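You operate a simulated robot arm through the tools that you are given. There is no shell and no other tool.

You are at the controls of a simulated robot arm. One attempt, no reset.

TASK
Undo both wing fasteners, open the hatch cover and drop the pink pack in the red tray.
Fine: the white pack stays where it lies; the cover is left open.

The check looks at the end state, three seconds after you hand in, the way a careful person would. Anything else that was tipped, shoved, dropped, spilled or broken makes it a failure. Lids that push on must go on centred and level and be pressed home; caps that screw on are set level and turned clockwise until they are tight.

THE ROBOT
A 6-joint arm with a two-finger parallel gripper, fixed in place. Base frame: the origin is at the foot of the arm, x ahead of it, y to its left, z up. Readings come in m, degrees, newtons and seconds.
With the tool pointing down near the work surface it reaches from about 0.34 to 0.82 m from the base axis. Its first joint turns from -166.0 to 166.0 degrees. Payload 3.43 kg.
The tool frame sits at the grasp point between the pads (the TCP): z along the fingers, y along the line on which they close. The tips reach 0.034 m beyond it. Largest opening 0.128 m; finger width 0.024, thickness 0.012; the body of the gripper, 0.048 by 0.13 m, starts 0.096 m behind the TCP.
Orientation is told as [roll, pitch, yaw] about the base's x, y, z axes, in that order, counted from this pose: with the fingers straight down and closing along the base's y, the tool's x points along the base's -x, its y along +y and its z along -z.

THE INTERFACE
- The arm moves only by the tool send_rows. Its argument "increments" is a list of rows, each an object (a shift or turn left out is 0, a gripper value left out holds the last) with "linear": the shift along the tool's x, y, z in cm, a list of three; "delta_rot": the turn, a rotation vector about the tool's x, y, z in degrees, a list of three. In form: [{"linear": [x, y, z], "delta_rot": [wx, wy, wz]}, ...]. A call has 1 to 20 rows; each row is the pose to reach, as a shift and turn from the pose commanded when the call began, along the tool's axes at that moment. "claw" is the opening, from 0 (shut) to 1 (fully open), set as the call begins (left out, the last holds). Rows are played at 5 a second. More than 0.05 m and 8.6 degrees between two rows, or a gripper value outside its range, and nothing of the call is played. A pose out of reach is approached as far as the arm can. The call stops where the force on the tool passes 40 N (or 10 N more than at its start, if that is more) or the arm is blocked; 0.2 s more then pass. The fingers move at their own pace (about 0.045 m/s each) and stop on an object; they squeeze with about 40 N. The grip force told is the motor's: it shows also when the fingers shut on nothing. Time passes only in rows, and 0.2 s behind the last, so rows that repeat a pose let the fingers close. The reply holds the time, the measured pose of the TCP, the force on the tool along the base axes, the opening and the grip force, in the units named above and with some noise, with the torque about the TCP (base axes, N m) and any sound that the robot's microphone picked up.
- Cameras (640 x 400 px; columns grow to the right, rows downward): "scene" is fixed at [0.0603, -0.4966, 1.5057]; the picture's right is [0.44, -0.90, 0.00], its down [-0.52, -0.26, -0.82] and it looks along [0.73, 0.36, -0.58] (base axes); focal length 309 px, centre (320, 200). "wrist" rides on the gripper at [0.076, -0.011, -0.16] in the tool frame; the picture's right is [0.15, 0.99, 0.00], its down [-0.88, 0.13, -0.46] and it looks along [-0.45, 0.07, 0.89] (tool axes); focal length 234 px, centre (320, 200). There is no depth. A picture from a camera that has moved, and an enlarged one, comes with that camera's place and axes in the base frame and with its lens. The place of the scene camera against the robot may be out by one fixed shift of up to 0.018 m in any direction.
- get_image(camera): a new picture of that camera. It takes no simulated time.
- inspect(camera, box): a new picture of the part [left, top, right, bottom] of that camera's present view, enlarged. It takes no simulated time.
- finish_job(): hands the job in; it is judged then, once.

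Nothing tells you positions but the pictures and the camera data. Unless the task says otherwise, let go and move clear before handing in.

The tools are called after "Emit:" by a JSON object that holds its "fn" and its "kwargs". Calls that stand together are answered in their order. send_rows: Moves the arm, as the interface text tells. Its arguments: {"type":"object","properties":{"increments":{"type":"array"},"claw":{"type":"number"}},"required":["increments"]} The other tools are called the same way: get_image (camera) takes a picture; inspect (camera, box) takes an enlarged picture of a part of a camera's view; finish_job () hands the job in.

At the start:

```text
time_s: 0.0
ee_pos: [0.3699, -0.0882, 1.2543]
tool_rot: [-0.1, 0.0, 0.0]
contact_force: [0.4, 0.0, 0.5]
wrist_torque: [0.04, 0.01, 0.05]
finger_gap: 0.128
grasp_force: 0.1
```

scene: 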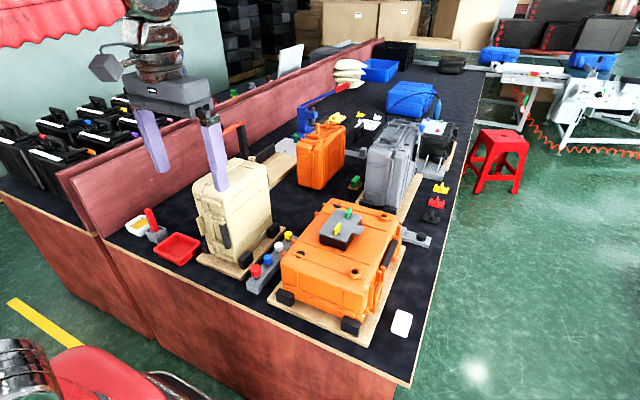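
wrist: 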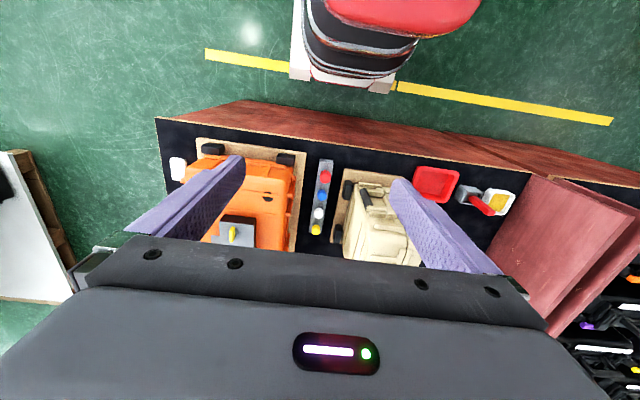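

I see a workbench with several cases, a red tray near the front-left, and an orange case with a grey plate with a yellow and a green knob on top (possibly the hatch with wing fasteners). I'll take closer looks before moving.

Emit:
{"fn": "inspect", "kwargs": {"camera": "scene", "box": [260, 180, 420, 350]}}

Emit:
{"fn": "inspect", "kwargs": {"camera": "scene", "box": [110, 180, 300, 300]}}

Emit:
{"fn": "inspect", "kwargs": {"camera": "scene", "box": [280, 60, 480, 260]}}

Emit:
{"fn": "inspect", "kwargs": {"camera": "wrist", "box": [150, 120, 330, 270]}}

```text
2.35 times, centred on (340, 265) of scene
camera zoom: at [0.0603, -0.4966, 1.5057], right [0.44, -0.9, 0.0], down [-0.52, -0.26, -0.82], along [0.73, 0.36, -0.58], focal length 728 px, centre (273, 47)
```

zoom: 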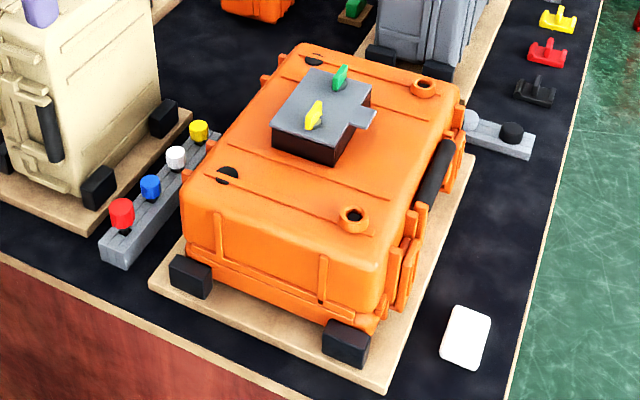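

```text
3.33 times, centred on (205, 240) of scene
camera zoom: at [0.0603, -0.4966, 1.5057], right [0.44, -0.9, 0.0], down [-0.52, -0.26, -0.82], along [0.73, 0.36, -0.58], focal length 1031 px, centre (703, 67)
```

zoom: 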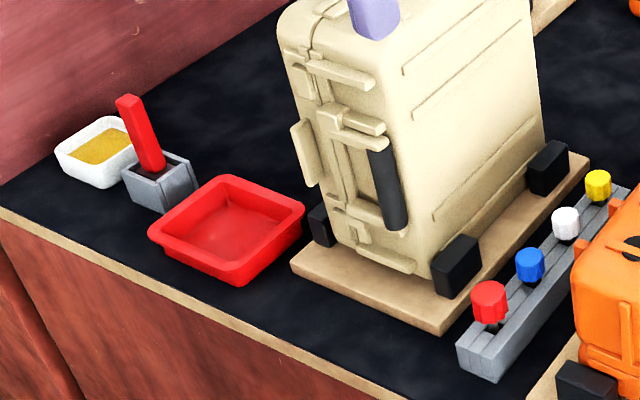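

```text
2.00 times, centred on (380, 160) of scene
camera zoom: at [0.0603, -0.4966, 1.5057], right [0.44, -0.9, 0.0], down [-0.52, -0.26, -0.82], along [0.73, 0.36, -0.58], focal length 619 px, centre (200, 280)
```

zoom: 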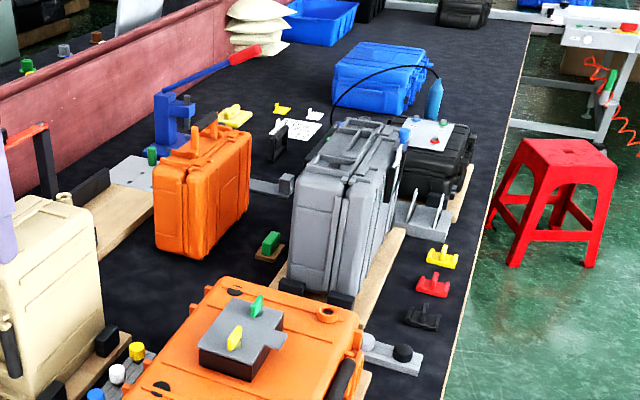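

```text
2.67 times, centred on (240, 195) of wrist
camera zoom: at [0.2922, -0.1004, 1.4136], right [-0.15, 0.99, 0.0], down [0.88, 0.13, 0.46], along [0.45, 0.07, -0.89], focal length 624 px, centre (533, 213)
```

zoom: 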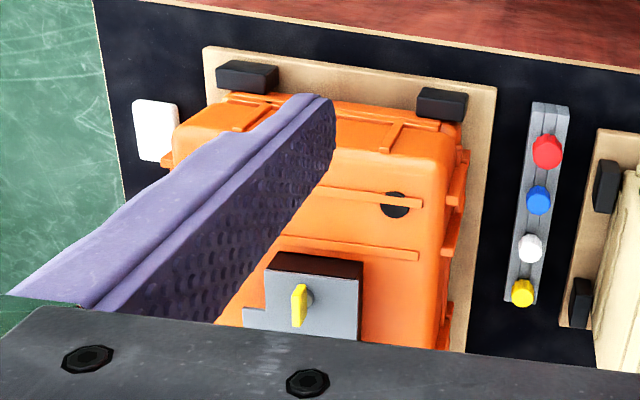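

The bench top triangulates to about z ≈ 0.755. The hatch box is on the orange case: yellow wing near (0.65, -0.26, 0.956), green wing near (0.73, -0.26, 0.956), red tray near (0.53, 0.28). I'll move the wrist camera over the hatch, staying high, for a better look.

Emit:
{"fn": "send_rows", "kwargs": {"increments": [{"linear": [-3, -2.5, 0.5]}, {"linear": [-6, -5, 1]}, {"linear": [-9, -7.5, 1.5]}, {"linear": [-12, -10, 2]}, {"linear": [-15, -12.5, 2.5]}, {"linear": [-18, -15, 3]}, {"linear": [-20, -17, 4]}, {"linear": [-20, -17, 4]}], "claw": 1}}

Emit:
{"fn": "get_image", "kwargs": {"camera": "wrist"}}

Emit:
{"fn": "get_image", "kwargs": {"camera": "scene"}}

```text
time_s: 1.8
ee_pos: [0.572, -0.2579, 1.2135]
tool_rot: [0.0, 0.0, 0.0]
contact_force: [-0.7, -0.2, 0.0]
wrist_torque: [0.0, -0.03, 0.02]
finger_gap: 0.1283
grasp_force: 0.1
```

```text
taken
camera wrist: at [0.4949, -0.271, 1.3744], right [-0.15, 0.99, 0.0], down [0.88, 0.13, 0.46], along [0.45, 0.07, -0.89], focal length 234 px, centre (320, 200)
```

wrist: 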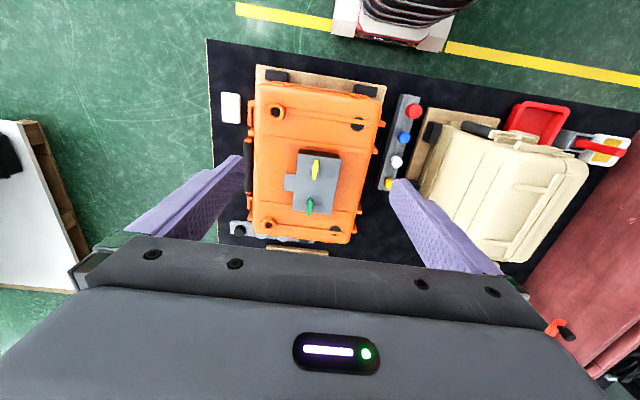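

```text
taken
```

scene: 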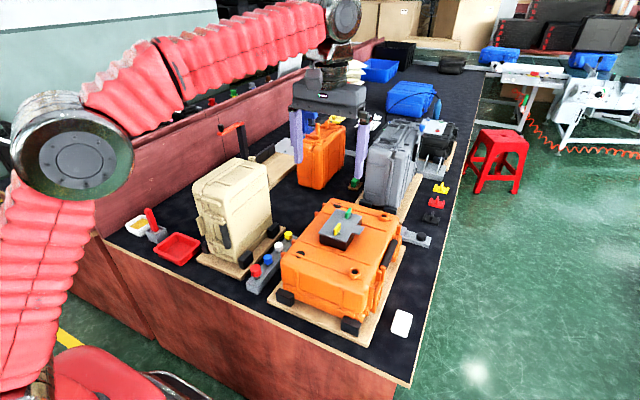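

Emit:
{"fn": "inspect", "kwargs": {"camera": "wrist", "box": [260, 130, 370, 230]}}

Emit:
{"fn": "inspect", "kwargs": {"camera": "scene", "box": [310, 195, 380, 255]}}

Emit:
{"fn": "inspect", "kwargs": {"camera": "wrist", "box": [470, 80, 640, 190]}}

```text
4.00 times, centred on (315, 180) of wrist
camera zoom: at [0.4949, -0.271, 1.3744], right [-0.15, 0.99, 0.0], down [0.88, 0.13, 0.46], along [0.45, 0.07, -0.89], focal length 937 px, centre (340, 280)
```

zoom: 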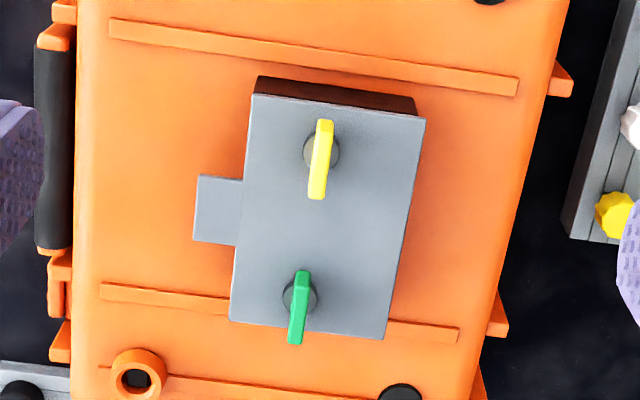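

```text
6.67 times, centred on (345, 225) of scene
camera zoom: at [0.0603, -0.4966, 1.5057], right [0.44, -0.9, 0.0], down [-0.52, -0.26, -0.82], along [0.73, 0.36, -0.58], focal length 2062 px, centre (153, 33)
```

zoom: 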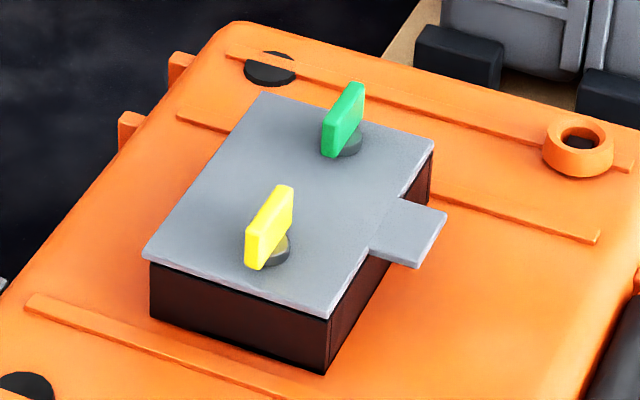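

```text
3.64 times, centred on (555, 135) of wrist
camera zoom: at [0.4949, -0.271, 1.3744], right [-0.15, 0.99, 0.0], down [0.88, 0.13, 0.46], along [0.45, 0.07, -0.89], focal length 852 px, centre (-534, 436)
```

zoom: 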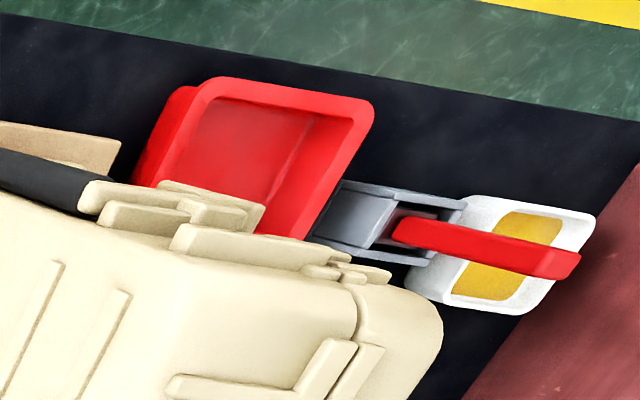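

The cover is axis-aligned (x≈0.623–0.747, y≈−0.292…−0.209) with its lift tab on the −y side, so the hinge is likely on +y; both wings currently lie along x. I'll take two lower, laterally offset wrist views to fix heights precisely.

Emit:
{"fn": "send_rows", "kwargs": {"increments": [{"linear": [-1, -1, 3]}, {"linear": [-2, -2, 6]}, {"linear": [-3, -4, 9]}, {"linear": [-3, -6, 11]}, {"linear": [-3, -6, 11]}], "claw": 0.4}}

Emit:
{"fn": "get_image", "kwargs": {"camera": "wrist"}}

```text
time_s: 3.0
ee_pos: [0.6001, -0.3193, 1.1039]
tool_rot: [-0.1, -0.1, 0.0]
contact_force: [0.2, -0.1, 0.5]
wrist_torque: [-0.04, -0.01, 0.03]
finger_gap: 0.0512
grasp_force: 0.1
```

```text
taken
camera wrist: at [0.5232, -0.3308, 1.2632], right [-0.15, 0.99, 0.0], down [0.88, 0.13, 0.46], along [0.45, 0.07, -0.89], focal length 234 px, centre (320, 200)
```

wrist: 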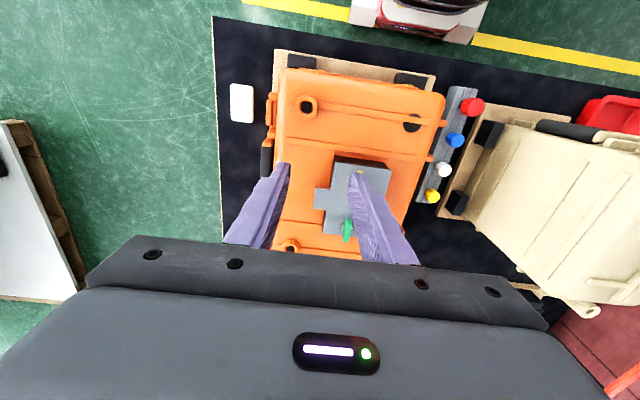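

The right finger partly hides the yellow wing here. I'll inspect this view and then take the other offset view.

Emit:
{"fn": "inspect", "kwargs": {"camera": "wrist", "box": [290, 140, 410, 260]}}

Emit:
{"fn": "send_rows", "kwargs": {"increments": [{"linear": [0, 3, 0]}, {"linear": [0, 6, 0]}, {"linear": [0, 9, 0]}, {"linear": [0, 12, 0]}, {"linear": [0, 12, 0]}], "claw": 0.4}}

Emit:
{"fn": "get_image", "kwargs": {"camera": "wrist"}}

```text
3.33 times, centred on (350, 200) of wrist
camera zoom: at [0.5232, -0.3308, 1.2632], right [-0.15, 0.99, 0.0], down [0.88, 0.13, 0.46], along [0.45, 0.07, -0.89], focal length 781 px, centre (220, 200)
```

zoom: 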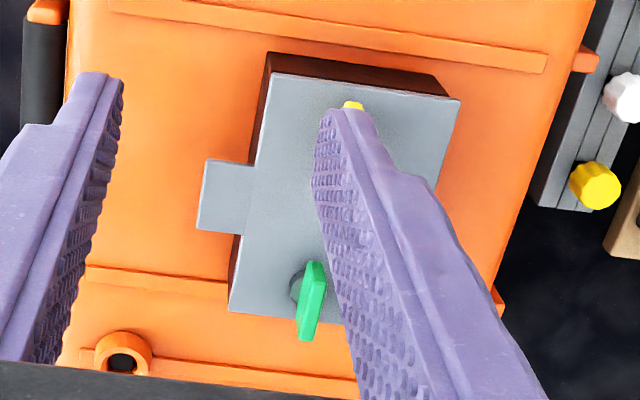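

```text
time_s: 4.2
ee_pos: [0.5963, -0.1981, 1.1056]
tool_rot: [0.0, 0.0, 0.0]
contact_force: [-0.6, -0.4, 0.0]
wrist_torque: [0.0, 0.0, 0.02]
finger_gap: 0.0512
grasp_force: 0.0
```

```text
taken
camera wrist: at [0.5202, -0.2105, 1.2653], right [-0.15, 0.99, 0.0], down [0.88, 0.13, 0.46], along [0.45, 0.07, -0.89], focal length 234 px, centre (320, 200)
```

wrist: 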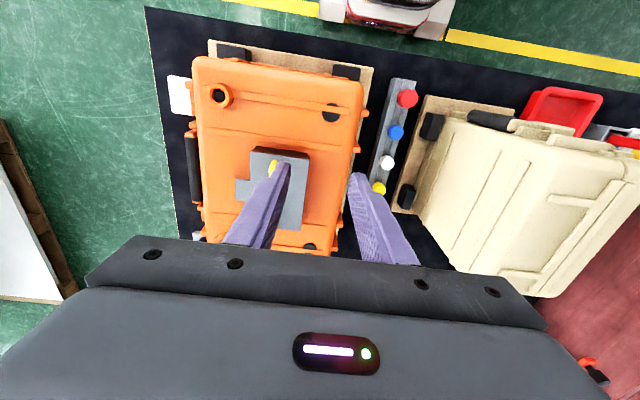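

Emit:
{"fn": "inspect", "kwargs": {"camera": "wrist", "box": [220, 130, 340, 250]}}

```text
3.33 times, centred on (280, 190) of wrist
camera zoom: at [0.5202, -0.2105, 1.2653], right [-0.15, 0.99, 0.0], down [0.88, 0.13, 0.46], along [0.45, 0.07, -0.89], focal length 781 px, centre (453, 233)
```

zoom: 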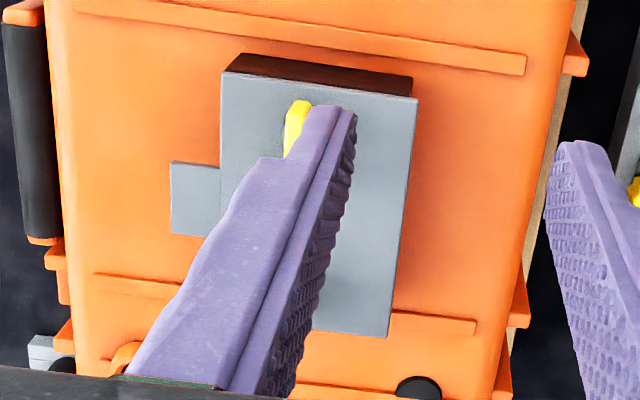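

Cover top is at z ≈ 0.943 and the wings stand up to about 0.968. Next I hover right above the yellow wing (0.645, −0.256) with tips ~1.5 cm above it and check alignment between the fingers.

Emit:
{"fn": "send_rows", "kwargs": {"increments": [{"linear": [-2.2, -2.8, 2]}, {"linear": [-4.5, -5.7, 4]}, {"linear": [-4.5, -5.7, 6.5]}, {"linear": [-4.5, -5.7, 8.4]}, {"linear": [-4.5, -5.7, 8.4]}, {"linear": [-4.5, -5.7, 8.4]}], "claw": 0.4}}

Emit:
{"fn": "inspect", "kwargs": {"camera": "wrist", "box": [240, 110, 400, 230]}}

Emit:
{"fn": "inspect", "kwargs": {"camera": "scene", "box": [310, 190, 380, 250]}}

```text
time_s: 5.6
ee_pos: [0.6445, -0.256, 1.0213]
tool_rot: [-0.1, 0.0, 0.0]
contact_force: [0.2, 0.4, 0.3]
wrist_torque: [0.04, -0.01, -0.03]
finger_gap: 0.0513
grasp_force: 0.1
```

```text
3.33 times, centred on (320, 170) of wrist
camera zoom: at [0.5683, -0.2675, 1.1806], right [-0.15, 0.99, 0.0], down [0.88, 0.13, 0.46], along [0.45, 0.07, -0.89], focal length 781 px, centre (320, 300)
```

zoom: 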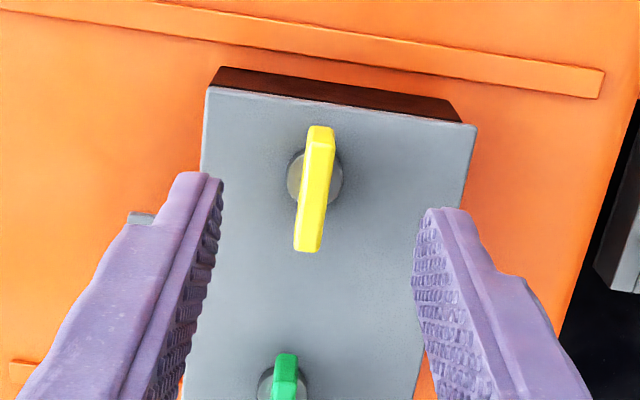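

```text
6.67 times, centred on (345, 220) of scene
camera zoom: at [0.0603, -0.4966, 1.5057], right [0.44, -0.9, 0.0], down [-0.52, -0.26, -0.82], along [0.73, 0.36, -0.58], focal length 2062 px, centre (153, 67)
```

zoom: 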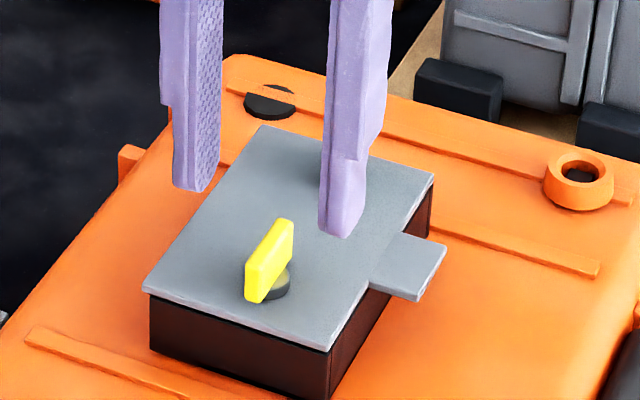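

Alignment over the yellow wing is good to ~2 mm. I'll narrow the jaws a little, descend so the tips straddle the wing just above its hub, and check.

Emit:
{"fn": "send_rows", "kwargs": {"increments": [{"linear": [0.1, -0.15, 0.8]}, {"linear": [0.1, -0.15, 1.6]}, {"linear": [0.1, -0.15, 2.4]}, {"linear": [0.1, -0.15, 3.0]}, {"linear": [0.1, -0.15, 3.4]}, {"linear": [0.1, -0.15, 3.4]}], "claw": 0.3}}

Emit:
{"fn": "inspect", "kwargs": {"camera": "wrist", "box": [260, 120, 380, 220]}}

Emit:
{"fn": "inspect", "kwargs": {"camera": "scene", "box": [310, 190, 380, 250]}}

```text
time_s: 7.0
ee_pos: [0.6431, -0.2562, 0.9867]
tool_rot: [0.0, 0.0, -0.1]
contact_force: [-0.5, 0.4, -0.5]
wrist_torque: [0.02, 0.01, 0.01]
finger_gap: 0.0384
grasp_force: 0.0
```

```text
4.00 times, centred on (320, 170) of wrist
camera zoom: at [0.5664, -0.2689, 1.1464], right [-0.15, 0.99, 0.0], down [0.88, 0.13, 0.46], along [0.45, 0.07, -0.89], focal length 937 px, centre (320, 320)
```

zoom: 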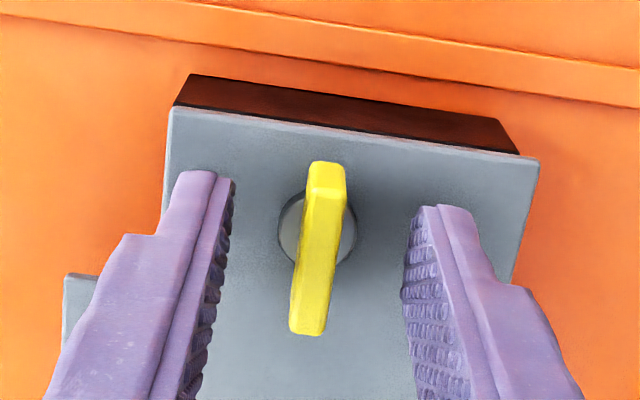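

```text
6.67 times, centred on (345, 220) of scene
camera zoom: at [0.0603, -0.4966, 1.5057], right [0.44, -0.9, 0.0], down [-0.52, -0.26, -0.82], along [0.73, 0.36, -0.58], focal length 2062 px, centre (153, 67)
```

zoom: 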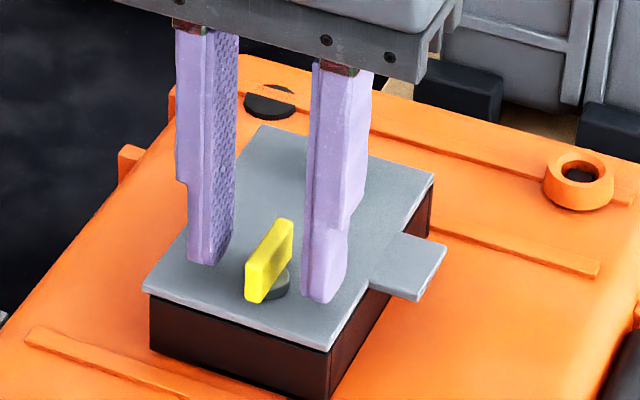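

The tips straddle the wing just above the cover with no contact. I now close on it.

Emit:
{"fn": "send_rows", "kwargs": {"increments": [{"linear": [0, 0, 0]}, {"linear": [0, 0, 0]}, {"linear": [0, 0, 0]}, {"linear": [0, 0, 0]}, {"linear": [0, 0, 0]}], "claw": 0}}

Emit:
{"fn": "inspect", "kwargs": {"camera": "wrist", "box": [260, 120, 380, 220]}}

```text
time_s: 8.2
ee_pos: [0.6416, -0.2577, 0.9878]
tool_rot: [0.0, 0.0, 0.1]
contact_force: [1.0, -3.4, 0.0]
wrist_torque: [-0.08, 0.02, -0.02]
finger_gap: 0.0077
grasp_force: 41.8
```

```text
4.00 times, centred on (320, 170) of wrist
camera zoom: at [0.5663, -0.2691, 1.1465], right [-0.15, 0.99, 0.0], down [0.88, 0.13, 0.46], along [0.45, 0.07, -0.89], focal length 937 px, centre (320, 320)
```

zoom: 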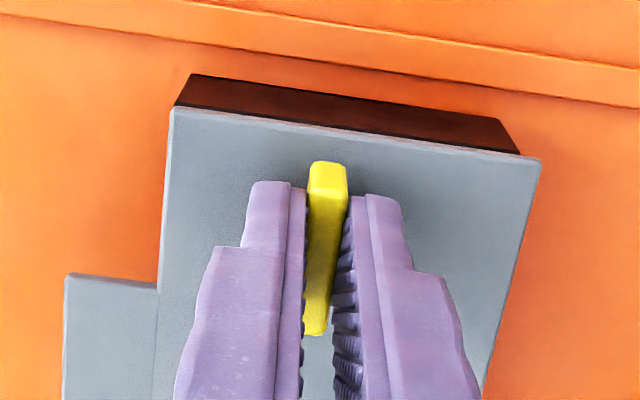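

The yellow wing is gripped (gap 7.7 mm, low side force). I'll turn a little counterclockwise as seen from above and watch the torque.

Emit:
{"fn": "send_rows", "kwargs": {"increments": [{"delta_rot": [0, 0, -3]}, {"delta_rot": [0, 0, -6]}, {"delta_rot": [0, 0, -9]}, {"delta_rot": [0, 0, -12]}], "claw": 0}}

Emit:
{"fn": "inspect", "kwargs": {"camera": "wrist", "box": [260, 120, 380, 220]}}

```text
time_s: 9.2
ee_pos: [0.6415, -0.258, 0.9857]
tool_rot: [0.0, -0.1, 12.0]
contact_force: [9.4, -6.5, -0.4]
wrist_torque: [-0.28, 0.41, -0.03]
finger_gap: 0.0076
grasp_force: 40.8
```

```text
4.00 times, centred on (320, 170) of wrist
camera zoom: at [0.5701, -0.2851, 1.1464], right [-0.35, 0.94, 0.0], down [0.83, 0.31, 0.46], along [0.43, 0.16, -0.89], focal length 937 px, centre (320, 320)
```

zoom: 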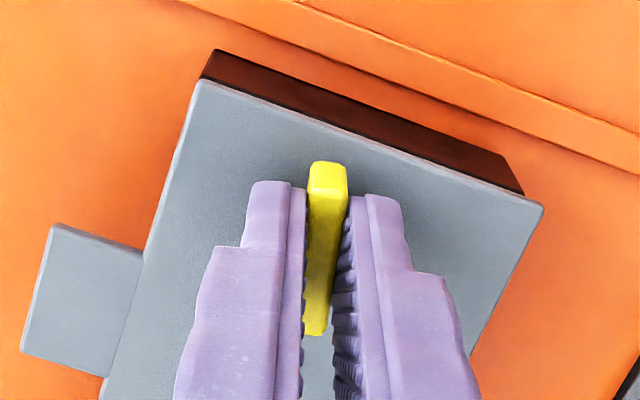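

The wing is turning with the gripper (almost no torque), but there's ~11 N of side load because the TCP isn't exactly on the knob axis. I'll shift ~1 mm in the direction of that force to see how it relaxes.

Emit:
{"fn": "send_rows", "kwargs": {"increments": [{"linear": [-0.07, -0.066, 0]}, {"linear": [-0.07, -0.066, 0]}]}}

```text
time_s: 9.8
ee_pos: [0.6427, -0.2563, 0.9867]
tool_rot: [0.0, -0.2, 12.0]
contact_force: [-2.9, -0.2, 4.8]
wrist_torque: [0.26, -1.07, -0.02]
finger_gap: 0.0076
grasp_force: 41.8
```

The side load dropped to ~3 N. Continuing counterclockwise in small steps.

Emit:
{"fn": "send_rows", "kwargs": {"increments": [{"delta_rot": [0, 0, -4]}, {"delta_rot": [0, 0, -8]}, {"delta_rot": [0, 0, -12]}, {"delta_rot": [0, 0, -16]}, {"delta_rot": [0, 0, -16]}]}}

Emit:
{"fn": "inspect", "kwargs": {"camera": "wrist", "box": [260, 120, 380, 220]}}

```text
time_s: 11.0
ee_pos: [0.6439, -0.2584, 0.9866]
tool_rot: [-0.1, -0.1, 28.0]
contact_force: [-4.6, -9.2, 17.8]
wrist_torque: [0.06, -0.09, 0.0]
finger_gap: 0.0075
grasp_force: 41.5
```

```text
4.00 times, centred on (320, 170) of wrist
camera zoom: at [0.5804, -0.3043, 1.1463], right [-0.59, 0.8, 0.0], down [0.72, 0.53, 0.46], along [0.37, 0.27, -0.89], focal length 937 px, centre (320, 320)
```

zoom: 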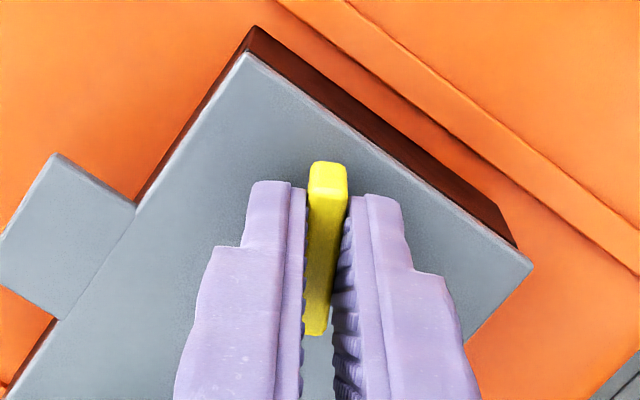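

The upward force has grown to ~18 N: the fastener rises as it unscrews. I'll follow it upward ~1 mm and re-centre, then continue.

Emit:
{"fn": "send_rows", "kwargs": {"increments": [{"linear": [0.05, -0.04, -0.1]}, {"linear": [0.05, -0.04, -0.1]}]}}

```text
time_s: 11.6
ee_pos: [0.6425, -0.2582, 0.987]
tool_rot: [-0.1, -0.1, 28.0]
contact_force: [1.0, -11.5, 4.9]
wrist_torque: [-0.22, -0.23, -0.03]
finger_gap: 0.0073
grasp_force: 41.1
```

Emit:
{"fn": "send_rows", "kwargs": {"increments": [{"linear": [0.028, -0.053, -0.02], "delta_rot": [0, 0, -4]}, {"linear": [0.028, -0.053, -0.04], "delta_rot": [0, 0, -8]}, {"linear": [0.028, -0.053, -0.06], "delta_rot": [0, 0, -12]}, {"linear": [0.028, -0.053, -0.08], "delta_rot": [0, 0, -16]}, {"linear": [0.028, -0.053, -0.08], "delta_rot": [0, 0, -16]}]}}

```text
time_s: 12.8
ee_pos: [0.6427, -0.2589, 0.9874]
tool_rot: [0.1, 0.1, 44.0]
contact_force: [5.1, -13.4, -13.9]
wrist_torque: [-1.23, 0.59, -0.05]
finger_gap: 0.0074
grasp_force: 40.9
```

Fz now reads −14 N, so there's no continuous rise; I lifted slightly too much. I'll relax back down 0.7 mm, recentre, and continue turning.

Emit:
{"fn": "send_rows", "kwargs": {"increments": [{"linear": [0.034, -0.078, 0.08]}, {"linear": [0.034, -0.078, 0.08]}]}}

```text
time_s: 13.4
ee_pos: [0.6439, -0.2591, 0.9869]
tool_rot: [0.2, 0.0, 44.0]
contact_force: [3.0, -5.5, -11.8]
wrist_torque: [-0.78, 0.45, -0.02]
finger_gap: 0.0074
grasp_force: 41.1
```

Emit:
{"fn": "send_rows", "kwargs": {"increments": [{"linear": [0, 0, 0.05], "delta_rot": [0, 0, -4]}, {"linear": [0, 0, 0.05], "delta_rot": [0, 0, -8]}, {"linear": [0, 0, 0.05], "delta_rot": [0, 0, -12]}, {"linear": [0, 0, 0.05], "delta_rot": [0, 0, -16]}, {"linear": [0, 0, 0.05], "delta_rot": [0, 0, -16]}]}}

Emit:
{"fn": "inspect", "kwargs": {"camera": "wrist", "box": [260, 120, 380, 220]}}

```text
time_s: 14.6
ee_pos: [0.6449, -0.2583, 0.9864]
tool_rot: [-0.1, -0.1, 60.0]
contact_force: [2.9, -9.3, -0.8]
wrist_torque: [-0.42, 0.02, -0.01]
finger_gap: 0.0076
grasp_force: 41.4
```

```text
4.00 times, centred on (320, 170) of wrist
camera zoom: at [0.615, -0.331, 1.1466], right [-0.93, 0.37, 0.0], down [0.33, 0.83, 0.46], along [0.17, 0.42, -0.89], focal length 937 px, centre (320, 320)
```

zoom: 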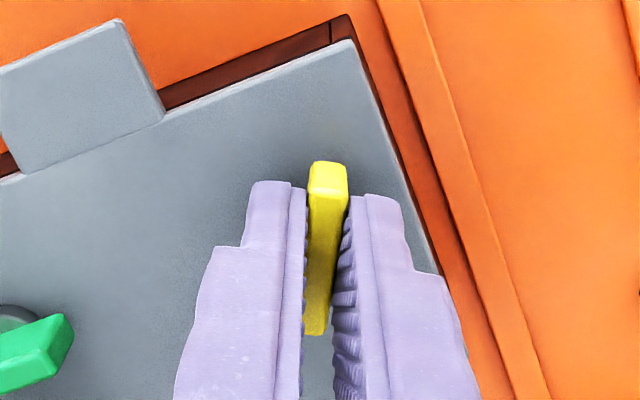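

Emit:
{"fn": "send_rows", "kwargs": {"increments": [{"linear": [0.033, -0.042, 0], "delta_rot": [0, 0, -4]}, {"linear": [0.033, -0.042, 0], "delta_rot": [0, 0, -8]}, {"linear": [0.033, -0.042, 0], "delta_rot": [0, 0, -12]}, {"linear": [0.033, -0.042, 0], "delta_rot": [0, 0, -16]}, {"linear": [0.033, -0.042, 0], "delta_rot": [0, 0, -16]}]}}

```text
time_s: 15.8
ee_pos: [0.6443, -0.2587, 0.9855]
tool_rot: [0.0, -0.1, 76.0]
contact_force: [-0.8, 5.7, 1.9]
wrist_torque: [0.36, -0.02, 0.01]
finger_gap: 0.0078
grasp_force: 41.8
```

Emit:
{"fn": "send_rows", "kwargs": {"increments": [{"delta_rot": [0, 0, -3]}, {"delta_rot": [0, 0, -6]}, {"delta_rot": [0, 0, -9]}, {"delta_rot": [0, 0, -12]}, {"delta_rot": [0, 0, -14]}, {"delta_rot": [0, 0, -14]}]}}

Emit:
{"fn": "inspect", "kwargs": {"camera": "wrist", "box": [260, 120, 380, 220]}}

```text
time_s: 17.2
ee_pos: [0.6447, -0.2583, 0.9867]
tool_rot: [-0.2, 0.0, 90.0]
contact_force: [10.4, 2.8, 10.5]
wrist_torque: [0.68, -0.19, -0.02]
finger_gap: 0.0075
grasp_force: 41.7
```

```text
4.00 times, centred on (320, 170) of wrist
camera zoom: at [0.6552, -0.3359, 1.1467], right [-0.99, -0.15, 0.0], down [-0.13, 0.88, 0.45], along [-0.06, 0.45, -0.89], focal length 937 px, centre (320, 320)
```

zoom: 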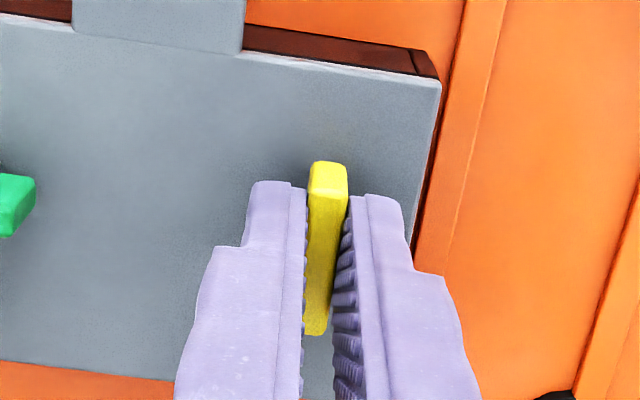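

At 90° there's still no stop and no click. I'll go on gently, watching the z-torque for an end stop.

Emit:
{"fn": "send_rows", "kwargs": {"increments": [{"delta_rot": [0, 0, -3]}, {"delta_rot": [0, 0, -6]}, {"delta_rot": [0, 0, -6]}]}}

```text
time_s: 18.0
ee_pos: [0.6444, -0.2605, 0.9865]
tool_rot: [-0.2, 0.1, 96.0]
contact_force: [29.3, -5.1, 6.9]
wrist_torque: [0.25, -0.31, -1.13]
finger_gap: 0.0091
grasp_force: 43.1
```

Torque jumped to −1.13 N·m and the wing started twisting in the jaws: that's the end stop at ~90°, so this is a quarter-turn fastener now fully undone. I'll relieve the load, open slightly, and look.

Emit:
{"fn": "send_rows", "kwargs": {"increments": [{"delta_rot": [0, 0, 3]}, {"delta_rot": [0, 0, 5]}, {"delta_rot": [0, 0, 5]}]}}

Emit:
{"fn": "inspect", "kwargs": {"camera": "wrist", "box": [220, 120, 380, 220]}}

```text
time_s: 18.8
ee_pos: [0.6444, -0.2592, 0.987]
tool_rot: [-0.2, 0.0, 91.0]
contact_force: [31.2, 1.5, 8.7]
wrist_torque: [0.48, -0.36, -0.82]
finger_gap: 0.0075
grasp_force: 41.7
```

```text
4.00 times, centred on (300, 170) of wrist
camera zoom: at [0.6564, -0.3358, 1.1465], right [-0.99, -0.16, 0.0], down [-0.15, 0.88, 0.46], along [-0.07, 0.45, -0.89], focal length 937 px, centre (400, 320)
```

zoom: 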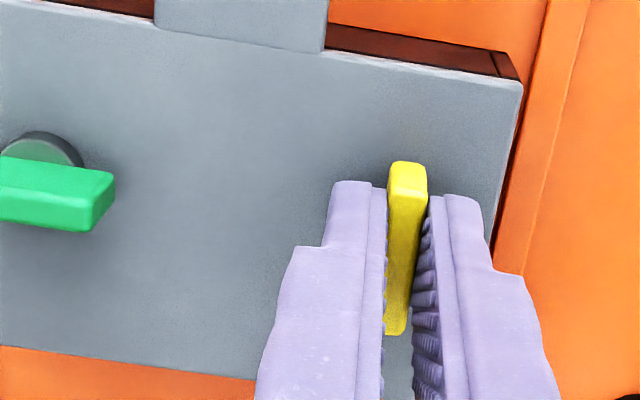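

Emit:
{"fn": "send_rows", "kwargs": {"increments": [{"linear": [0, -0.1, 0], "delta_rot": [0, 0, 1]}, {"linear": [0, -0.15, 0], "delta_rot": [0, 0, 2]}, {"linear": [0, -0.15, 0], "delta_rot": [0, 0, 2]}]}}

```text
time_s: 19.6
ee_pos: [0.6433, -0.259, 0.9863]
tool_rot: [0.1, 0.0, 89.0]
contact_force: [10.7, 6.6, 9.2]
wrist_torque: [0.57, -0.29, -0.03]
finger_gap: 0.0074
grasp_force: 41.7
```

The load is gone and the wing sits at its ~90° stop. Releasing and lifting straight up.

Emit:
{"fn": "send_rows", "kwargs": {"increments": [{"linear": [0, 0, 0]}, {"linear": [0, 0, 0]}, {"linear": [0, 0, 0]}, {"linear": [0, 0, -1]}, {"linear": [0, 0, -3]}, {"linear": [0, 0, -5]}, {"linear": [0, 0, -5]}], "claw": 0.28}}

Emit:
{"fn": "inspect", "kwargs": {"camera": "scene", "box": [310, 190, 380, 250]}}

Emit:
{"fn": "get_image", "kwargs": {"camera": "wrist"}}

```text
time_s: 21.2
ee_pos: [0.6449, -0.2617, 1.036]
tool_rot: [-0.1, 0.0, 89.0]
contact_force: [-1.2, 0.2, 0.9]
wrist_torque: [-0.02, 0.0, -0.01]
finger_gap: 0.0359
grasp_force: 0.1
```

```text
6.67 times, centred on (345, 220) of scene
camera zoom: at [0.0603, -0.4966, 1.5057], right [0.44, -0.9, 0.0], down [-0.52, -0.26, -0.82], along [0.73, 0.36, -0.58], focal length 2062 px, centre (153, 67)
```

zoom: 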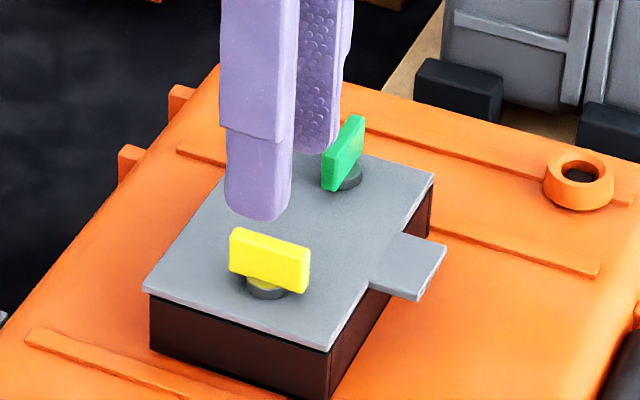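

```text
taken
camera wrist: at [0.6543, -0.338, 1.1959], right [-0.99, -0.13, 0.0], down [-0.11, 0.88, 0.46], along [-0.06, 0.45, -0.89], focal length 234 px, centre (320, 200)
```

wrist: 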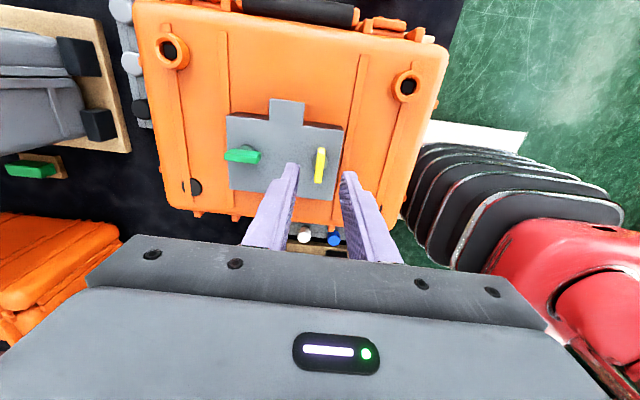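

Yellow is now crosswise (undone). Next: rotate back to yaw 0 while shifting 8 cm ahead to hover over the green wing.

Emit:
{"fn": "send_rows", "kwargs": {"increments": [{"linear": [0, -0.8, -1], "delta_rot": [0, 0, 8.1]}, {"linear": [-0.04, -1.6, -1], "delta_rot": [0, 0, 16.2]}, {"linear": [-0.08, -2.4, -1], "delta_rot": [0, 0, 24.3]}, {"linear": [-0.12, -3.2, -1], "delta_rot": [0, 0, 32.4]}, {"linear": [-0.16, -4, -1], "delta_rot": [0, 0, 40.5]}, {"linear": [-0.2, -4.8, -1], "delta_rot": [0, 0, 48.6]}, {"linear": [-0.24, -5.6, -1], "delta_rot": [0, 0, 56.7]}, {"linear": [-0.28, -6.4, -1], "delta_rot": [0, 0, 64.8]}, {"linear": [-0.32, -7.2, -1], "delta_rot": [0, 0, 72.9]}, {"linear": [-0.38, -7.83, -0.5], "delta_rot": [0, 0, 81]}, {"linear": [-0.38, -7.83, 0.5], "delta_rot": [0, 0, 89]}, {"linear": [-0.38, -7.83, 1.0], "delta_rot": [0, 0, 89]}, {"linear": [-0.38, -7.83, 1.0], "delta_rot": [0, 0, 89]}], "claw": 0.4}}

Emit:
{"fn": "inspect", "kwargs": {"camera": "wrist", "box": [240, 110, 400, 230]}}

Emit:
{"fn": "inspect", "kwargs": {"camera": "scene", "box": [310, 190, 380, 250]}}

```text
time_s: 24.0
ee_pos: [0.724, -0.2594, 1.0268]
tool_rot: [0.1, 0.1, -0.1]
contact_force: [-0.1, 0.2, -0.3]
wrist_torque: [-0.02, 0.0, 0.03]
finger_gap: 0.0511
grasp_force: 0.0
```

```text
3.33 times, centred on (320, 170) of wrist
camera zoom: at [0.6481, -0.2701, 1.187], right [-0.15, 0.99, 0.0], down [0.88, 0.13, 0.46], along [0.45, 0.07, -0.89], focal length 781 px, centre (320, 300)
```

zoom: 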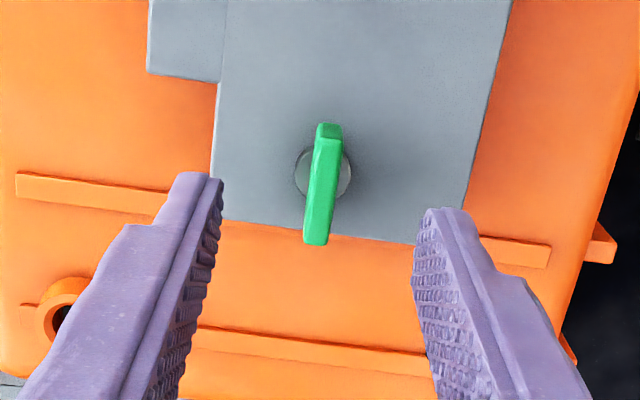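

```text
6.67 times, centred on (345, 220) of scene
camera zoom: at [0.0603, -0.4966, 1.5057], right [0.44, -0.9, 0.0], down [-0.52, -0.26, -0.82], along [0.73, 0.36, -0.58], focal length 2062 px, centre (153, 67)
```

zoom: 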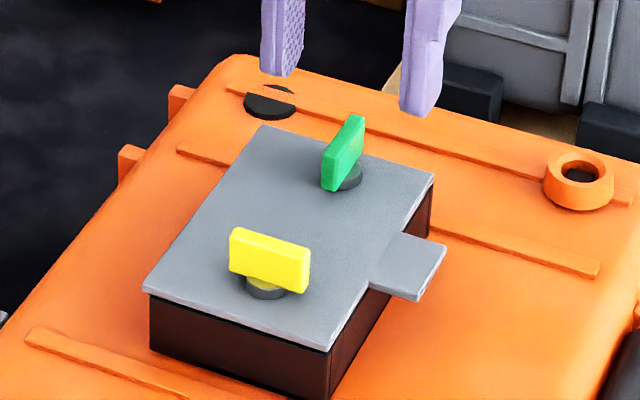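

The green wing is nearly centred (about 1.3 mm toward +y). I'll correct, descend around it and grip.

Emit:
{"fn": "send_rows", "kwargs": {"increments": [{"linear": [-0.04, 0.13, 0.8]}, {"linear": [-0.04, 0.13, 1.6]}, {"linear": [-0.04, 0.13, 2.4]}, {"linear": [-0.04, 0.13, 3.2]}, {"linear": [-0.04, 0.13, 3.7]}, {"linear": [-0.04, 0.13, 3.95]}, {"linear": [-0.04, 0.13, 3.95]}], "claw": 0.3}}

Emit:
{"fn": "inspect", "kwargs": {"camera": "wrist", "box": [260, 120, 380, 220]}}

```text
time_s: 25.6
ee_pos: [0.7235, -0.2548, 0.9877]
tool_rot: [-0.1, 0.0, 0.0]
contact_force: [-0.3, -0.6, -0.1]
wrist_torque: [-0.01, 0.01, 0.0]
finger_gap: 0.0383
grasp_force: 0.1
```

```text
4.00 times, centred on (320, 170) of wrist
camera zoom: at [0.6468, -0.2671, 1.1476], right [-0.15, 0.99, 0.0], down [0.88, 0.13, 0.46], along [0.45, 0.07, -0.89], focal length 937 px, centre (320, 320)
```

zoom: 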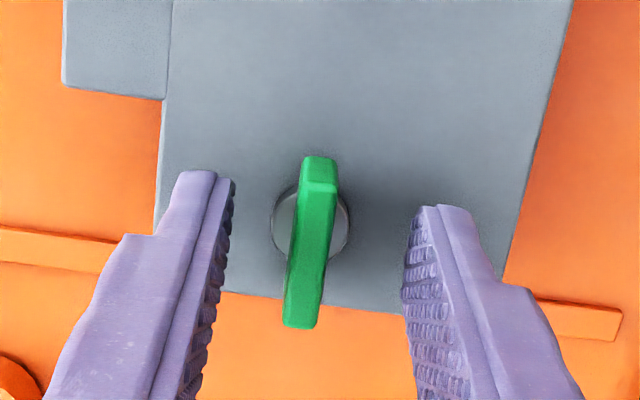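

Compared with how the yellow one sat when gripped, I need ~1.6 mm back toward −y. Correct and close.

Emit:
{"fn": "send_rows", "kwargs": {"increments": [{"linear": [0, -0.16, 0]}, {"linear": [0, -0.16, 0]}], "claw": 0.3}}

Emit:
{"fn": "send_rows", "kwargs": {"increments": [{"linear": [0, 0, 0]}, {"linear": [0, 0, 0]}, {"linear": [0, 0, 0]}, {"linear": [0, 0, 0]}, {"linear": [0, 0, 0]}], "claw": 0}}

Emit:
{"fn": "inspect", "kwargs": {"camera": "wrist", "box": [260, 120, 380, 220]}}

```text
time_s: 26.2
ee_pos: [0.7235, -0.2562, 0.9879]
tool_rot: [0.0, 0.0, 0.0]
contact_force: [0.1, 0.3, -0.3]
wrist_torque: [-0.01, 0.01, 0.0]
finger_gap: 0.0385
grasp_force: 0.0
```

```text
time_s: 27.4
ee_pos: [0.7235, -0.2564, 0.9869]
tool_rot: [-0.1, 0.0, -0.1]
contact_force: [1.7, -5.2, 0.5]
wrist_torque: [-0.14, 0.0, 0.02]
finger_gap: 0.0076
grasp_force: 41.5
```

```text
4.00 times, centred on (320, 170) of wrist
camera zoom: at [0.6472, -0.2691, 1.1472], right [-0.15, 0.99, 0.0], down [0.88, 0.13, 0.46], along [0.45, 0.07, -0.89], focal length 937 px, centre (320, 320)
```

zoom: 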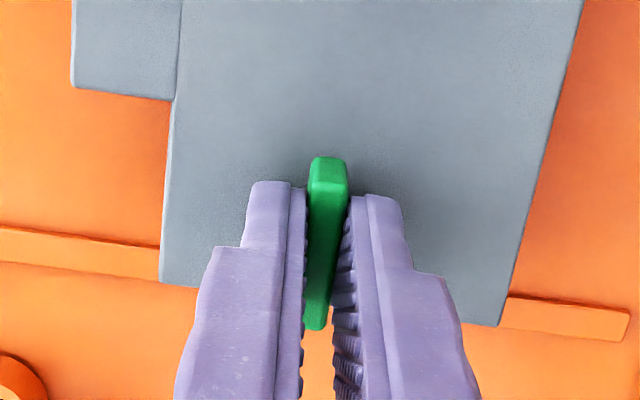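

Gripped with only ~5 N side load. Turning counterclockwise in monitored chunks.

Emit:
{"fn": "send_rows", "kwargs": {"increments": [{"linear": [0, -0.03, 0], "delta_rot": [0, 0, -3]}, {"linear": [0, -0.03, 0], "delta_rot": [0, 0, -6]}, {"linear": [0, -0.03, 0], "delta_rot": [0, 0, -9]}, {"linear": [0, -0.03, 0], "delta_rot": [0, 0, -12]}, {"linear": [0, -0.03, 0], "delta_rot": [0, 0, -12]}], "claw": 0}}

```text
time_s: 28.6
ee_pos: [0.724, -0.2579, 0.9865]
tool_rot: [0.2, 0.0, 12.1]
contact_force: [-7.0, 10.2, 6.6]
wrist_torque: [0.36, 0.04, 0.04]
finger_gap: 0.0076
grasp_force: 41.9
```

Emit:
{"fn": "send_rows", "kwargs": {"increments": [{"linear": [0.02, 0.06, -0.03], "delta_rot": [0, 0, -4]}, {"linear": [0.02, 0.06, -0.03], "delta_rot": [0, 0, -8]}, {"linear": [0.02, 0.06, -0.03], "delta_rot": [0, 0, -12]}, {"linear": [0.02, 0.06, -0.03], "delta_rot": [0, 0, -16]}, {"linear": [0.02, 0.06, -0.03], "delta_rot": [0, 0, -16]}]}}

```text
time_s: 29.8
ee_pos: [0.7233, -0.2579, 0.9873]
tool_rot: [0.1, 0.1, 28.0]
contact_force: [-0.8, 6.9, -4.2]
wrist_torque: [0.17, -0.09, -0.02]
finger_gap: 0.0075
grasp_force: 41.3
```

Emit:
{"fn": "send_rows", "kwargs": {"increments": [{"linear": [-0.019, 0.035, 0.02], "delta_rot": [0, 0, -4]}, {"linear": [-0.019, 0.035, 0.02], "delta_rot": [0, 0, -8]}, {"linear": [-0.019, 0.035, 0.02], "delta_rot": [0, 0, -12]}, {"linear": [-0.019, 0.035, 0.02], "delta_rot": [0, 0, -16]}, {"linear": [-0.019, 0.035, 0.02], "delta_rot": [0, 0, -16]}]}}

```text
time_s: 31.0
ee_pos: [0.7255, -0.2572, 0.9889]
tool_rot: [-0.1, 0.0, 43.9]
contact_force: [0.4, -5.9, -0.8]
wrist_torque: [-0.27, 0.1, -0.05]
finger_gap: 0.0076
grasp_force: 41.6
```

Emit:
{"fn": "send_rows", "kwargs": {"increments": [{"linear": [0, 0, 0], "delta_rot": [0, 0, -4]}, {"linear": [0, 0, 0], "delta_rot": [0, 0, -8]}, {"linear": [0, 0, 0], "delta_rot": [0, 0, -12]}, {"linear": [0, 0, 0], "delta_rot": [0, 0, -16]}, {"linear": [0, 0, 0], "delta_rot": [0, 0, -16]}]}}

```text
time_s: 32.2
ee_pos: [0.7244, -0.2592, 0.9874]
tool_rot: [-0.2, 0.1, 59.9]
contact_force: [11.0, -22.6, 5.4]
wrist_torque: [-0.7, -0.1, -0.03]
finger_gap: 0.0075
grasp_force: 41.3
```

Emit:
{"fn": "send_rows", "kwargs": {"increments": [{"linear": [0.06, -0.1, 0]}, {"linear": [0.06, -0.1, 0], "delta_rot": [0, 0, -4]}, {"linear": [0.06, -0.1, 0], "delta_rot": [0, 0, -8]}, {"linear": [0.06, -0.1, 0], "delta_rot": [0, 0, -12]}, {"linear": [0.06, -0.1, 0], "delta_rot": [0, 0, -16]}, {"linear": [0.06, -0.1, 0], "delta_rot": [0, 0, -16]}]}}

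```text
time_s: 33.6
ee_pos: [0.7239, -0.2593, 0.987]
tool_rot: [-0.1, 0.0, 76.0]
contact_force: [5.4, -17.2, 11.9]
wrist_torque: [-0.22, -0.19, 0.0]
finger_gap: 0.0075
grasp_force: 41.5
```

Emit:
{"fn": "send_rows", "kwargs": {"increments": [{"linear": [0.068, -0.058, -0.04]}, {"linear": [0.068, -0.058, -0.04], "delta_rot": [0, 0, -4]}, {"linear": [0.068, -0.058, -0.04], "delta_rot": [0, 0, -8]}, {"linear": [0.068, -0.058, -0.04], "delta_rot": [0, 0, -11]}, {"linear": [0.068, -0.058, -0.04], "delta_rot": [0, 0, -14]}, {"linear": [0.068, -0.058, -0.04], "delta_rot": [0, 0, -14]}]}}

```text
time_s: 35.0
ee_pos: [0.7254, -0.2584, 0.9869]
tool_rot: [0.1, -0.1, 90.0]
contact_force: [-0.9, -0.7, -12.1]
wrist_torque: [-0.59, -0.04, -0.06]
finger_gap: 0.0076
grasp_force: 41.7
```

Emit:
{"fn": "send_rows", "kwargs": {"increments": [{"delta_rot": [0, 0, -2], "linear": [0, 0, 0.04]}, {"delta_rot": [0, 0, -4], "linear": [0, 0, 0.04]}, {"delta_rot": [0, 0, -4], "linear": [0, 0, 0.04]}]}}

```text
time_s: 35.8
ee_pos: [0.7256, -0.2581, 0.9874]
tool_rot: [0.0, 0.1, 94.0]
contact_force: [1.5, 1.5, -11.1]
wrist_torque: [-0.44, -0.01, -1.05]
finger_gap: 0.0085
grasp_force: 42.0
```

The green fastener hit its end stop too (torque −1.05 N·m). I'll back off to relieve it, release and lift.

Emit:
{"fn": "send_rows", "kwargs": {"increments": [{"delta_rot": [0, 0, 3]}, {"delta_rot": [0, 0, 5]}, {"delta_rot": [0, 0, 5]}], "claw": 0}}

Emit:
{"fn": "send_rows", "kwargs": {"increments": [{"linear": [0, 0, 0]}, {"linear": [0, 0, 0]}, {"linear": [0, 0, 0]}, {"linear": [0, 0, -1]}, {"linear": [0, 0, -3]}, {"linear": [0, 0, -6]}, {"linear": [0, 0, -10]}, {"linear": [0, 0, -10]}], "claw": 0.25}}

Emit:
{"fn": "inspect", "kwargs": {"camera": "scene", "box": [310, 190, 380, 250]}}

Emit:
{"fn": "get_image", "kwargs": {"camera": "wrist"}}

```text
time_s: 36.6
ee_pos: [0.726, -0.2592, 0.9876]
tool_rot: [-0.1, 0.0, 89.0]
contact_force: [-6.2, 2.6, -7.4]
wrist_torque: [-0.25, 0.19, 0.03]
finger_gap: 0.0074
grasp_force: 41.4
```

```text
time_s: 38.4
ee_pos: [0.7148, -0.2527, 1.0834]
tool_rot: [-0.1, -0.1, 88.9]
contact_force: [-0.3, -0.8, -0.7]
wrist_torque: [0.0, -0.04, 0.02]
finger_gap: 0.0318
grasp_force: 0.0
out of reach, approached as far as the arm can: row 7, 8
```

```text
6.67 times, centred on (345, 220) of scene
camera zoom: at [0.0603, -0.4966, 1.5057], right [0.44, -0.9, 0.0], down [-0.52, -0.26, -0.82], along [0.73, 0.36, -0.58], focal length 2062 px, centre (153, 67)
```

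zoom: 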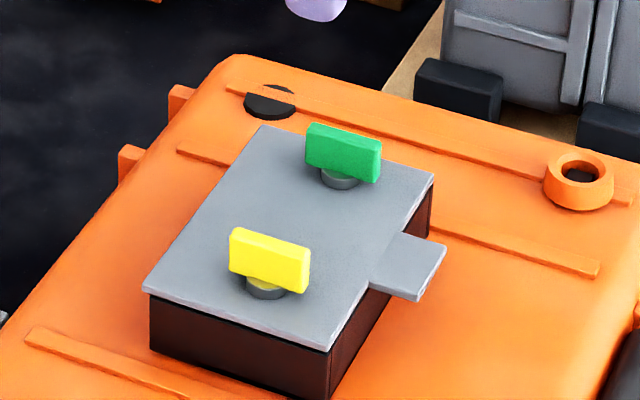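

```text
taken
camera wrist: at [0.724, -0.3302, 1.2428], right [-0.99, -0.13, 0.0], down [-0.11, 0.88, 0.46], along [-0.06, 0.45, -0.89], focal length 234 px, centre (320, 200)
```

wrist: 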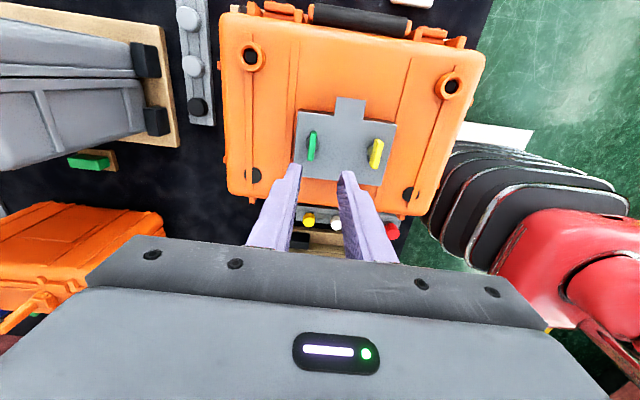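

Both wings are now crosswise at their stops. The cover's tab is at about x 0.667–0.703, y −0.314…−0.292; I'll hover over it with the jaws closing along x (parallel to the hinge line) so I can grip the tab by its side edges.

Emit:
{"fn": "send_rows", "kwargs": {"increments": [{"linear": [1.4, 0.7, 0], "delta_rot": [0, 0, -1.1]}, {"linear": [2.8, 1.4, 0], "delta_rot": [0, 0, -1.1]}, {"linear": [4.2, 2.2, 1.5], "delta_rot": [0, 0, -1.1]}, {"linear": [5.56, 2.9, 3], "delta_rot": [0, 0, -1.1]}, {"linear": [5.56, 2.9, 5], "delta_rot": [0, 0, -1.1]}, {"linear": [5.56, 2.9, 5], "delta_rot": [0, 0, -1.1]}], "claw": 0.45}}

Emit:
{"fn": "get_image", "kwargs": {"camera": "wrist"}}

Emit:
{"fn": "inspect", "kwargs": {"camera": "wrist", "box": [240, 110, 400, 230]}}

Emit:
{"fn": "inspect", "kwargs": {"camera": "scene", "box": [310, 190, 380, 250]}}

```text
time_s: 39.8
ee_pos: [0.6805, -0.3103, 1.0326]
tool_rot: [0.1, 0.0, 90.1]
contact_force: [-0.7, 0.6, 0.0]
wrist_torque: [-0.03, 0.02, -0.01]
finger_gap: 0.0577
grasp_force: 0.1
```

```text
taken
camera wrist: at [0.6919, -0.3865, 1.1923], right [-0.99, -0.15, 0.0], down [-0.13, 0.88, 0.46], along [-0.07, 0.45, -0.89], focal length 234 px, centre (320, 200)
```

wrist: 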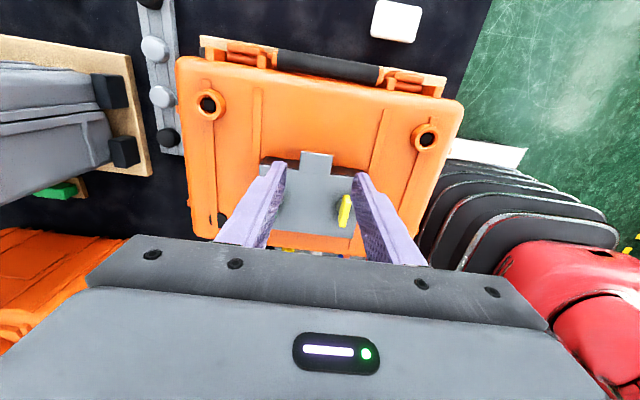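

```text
3.33 times, centred on (320, 170) of wrist
camera zoom: at [0.6919, -0.3865, 1.1923], right [-0.99, -0.15, 0.0], down [-0.13, 0.88, 0.46], along [-0.07, 0.45, -0.89], focal length 781 px, centre (320, 300)
```

zoom: 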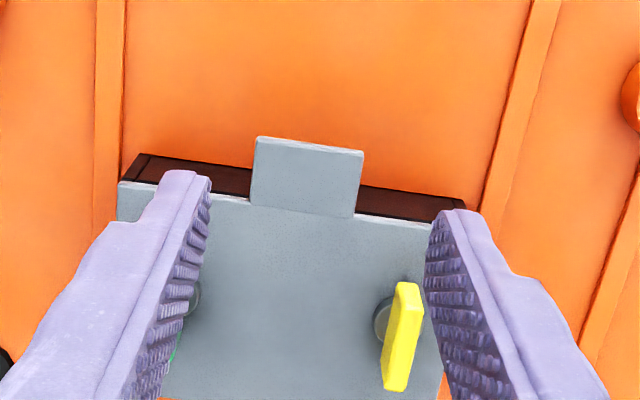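

```text
6.67 times, centred on (345, 220) of scene
camera zoom: at [0.0603, -0.4966, 1.5057], right [0.44, -0.9, 0.0], down [-0.52, -0.26, -0.82], along [0.73, 0.36, -0.58], focal length 2062 px, centre (153, 67)
```

zoom: 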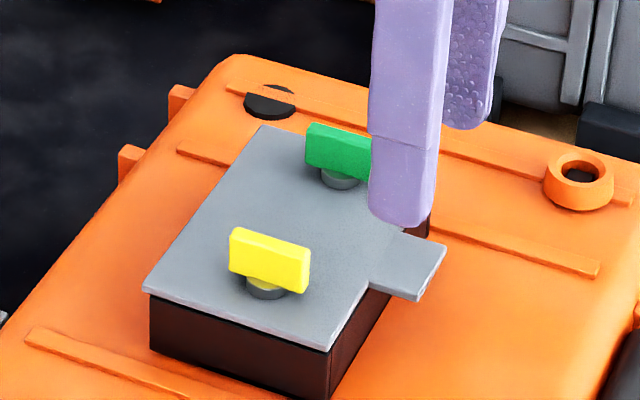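

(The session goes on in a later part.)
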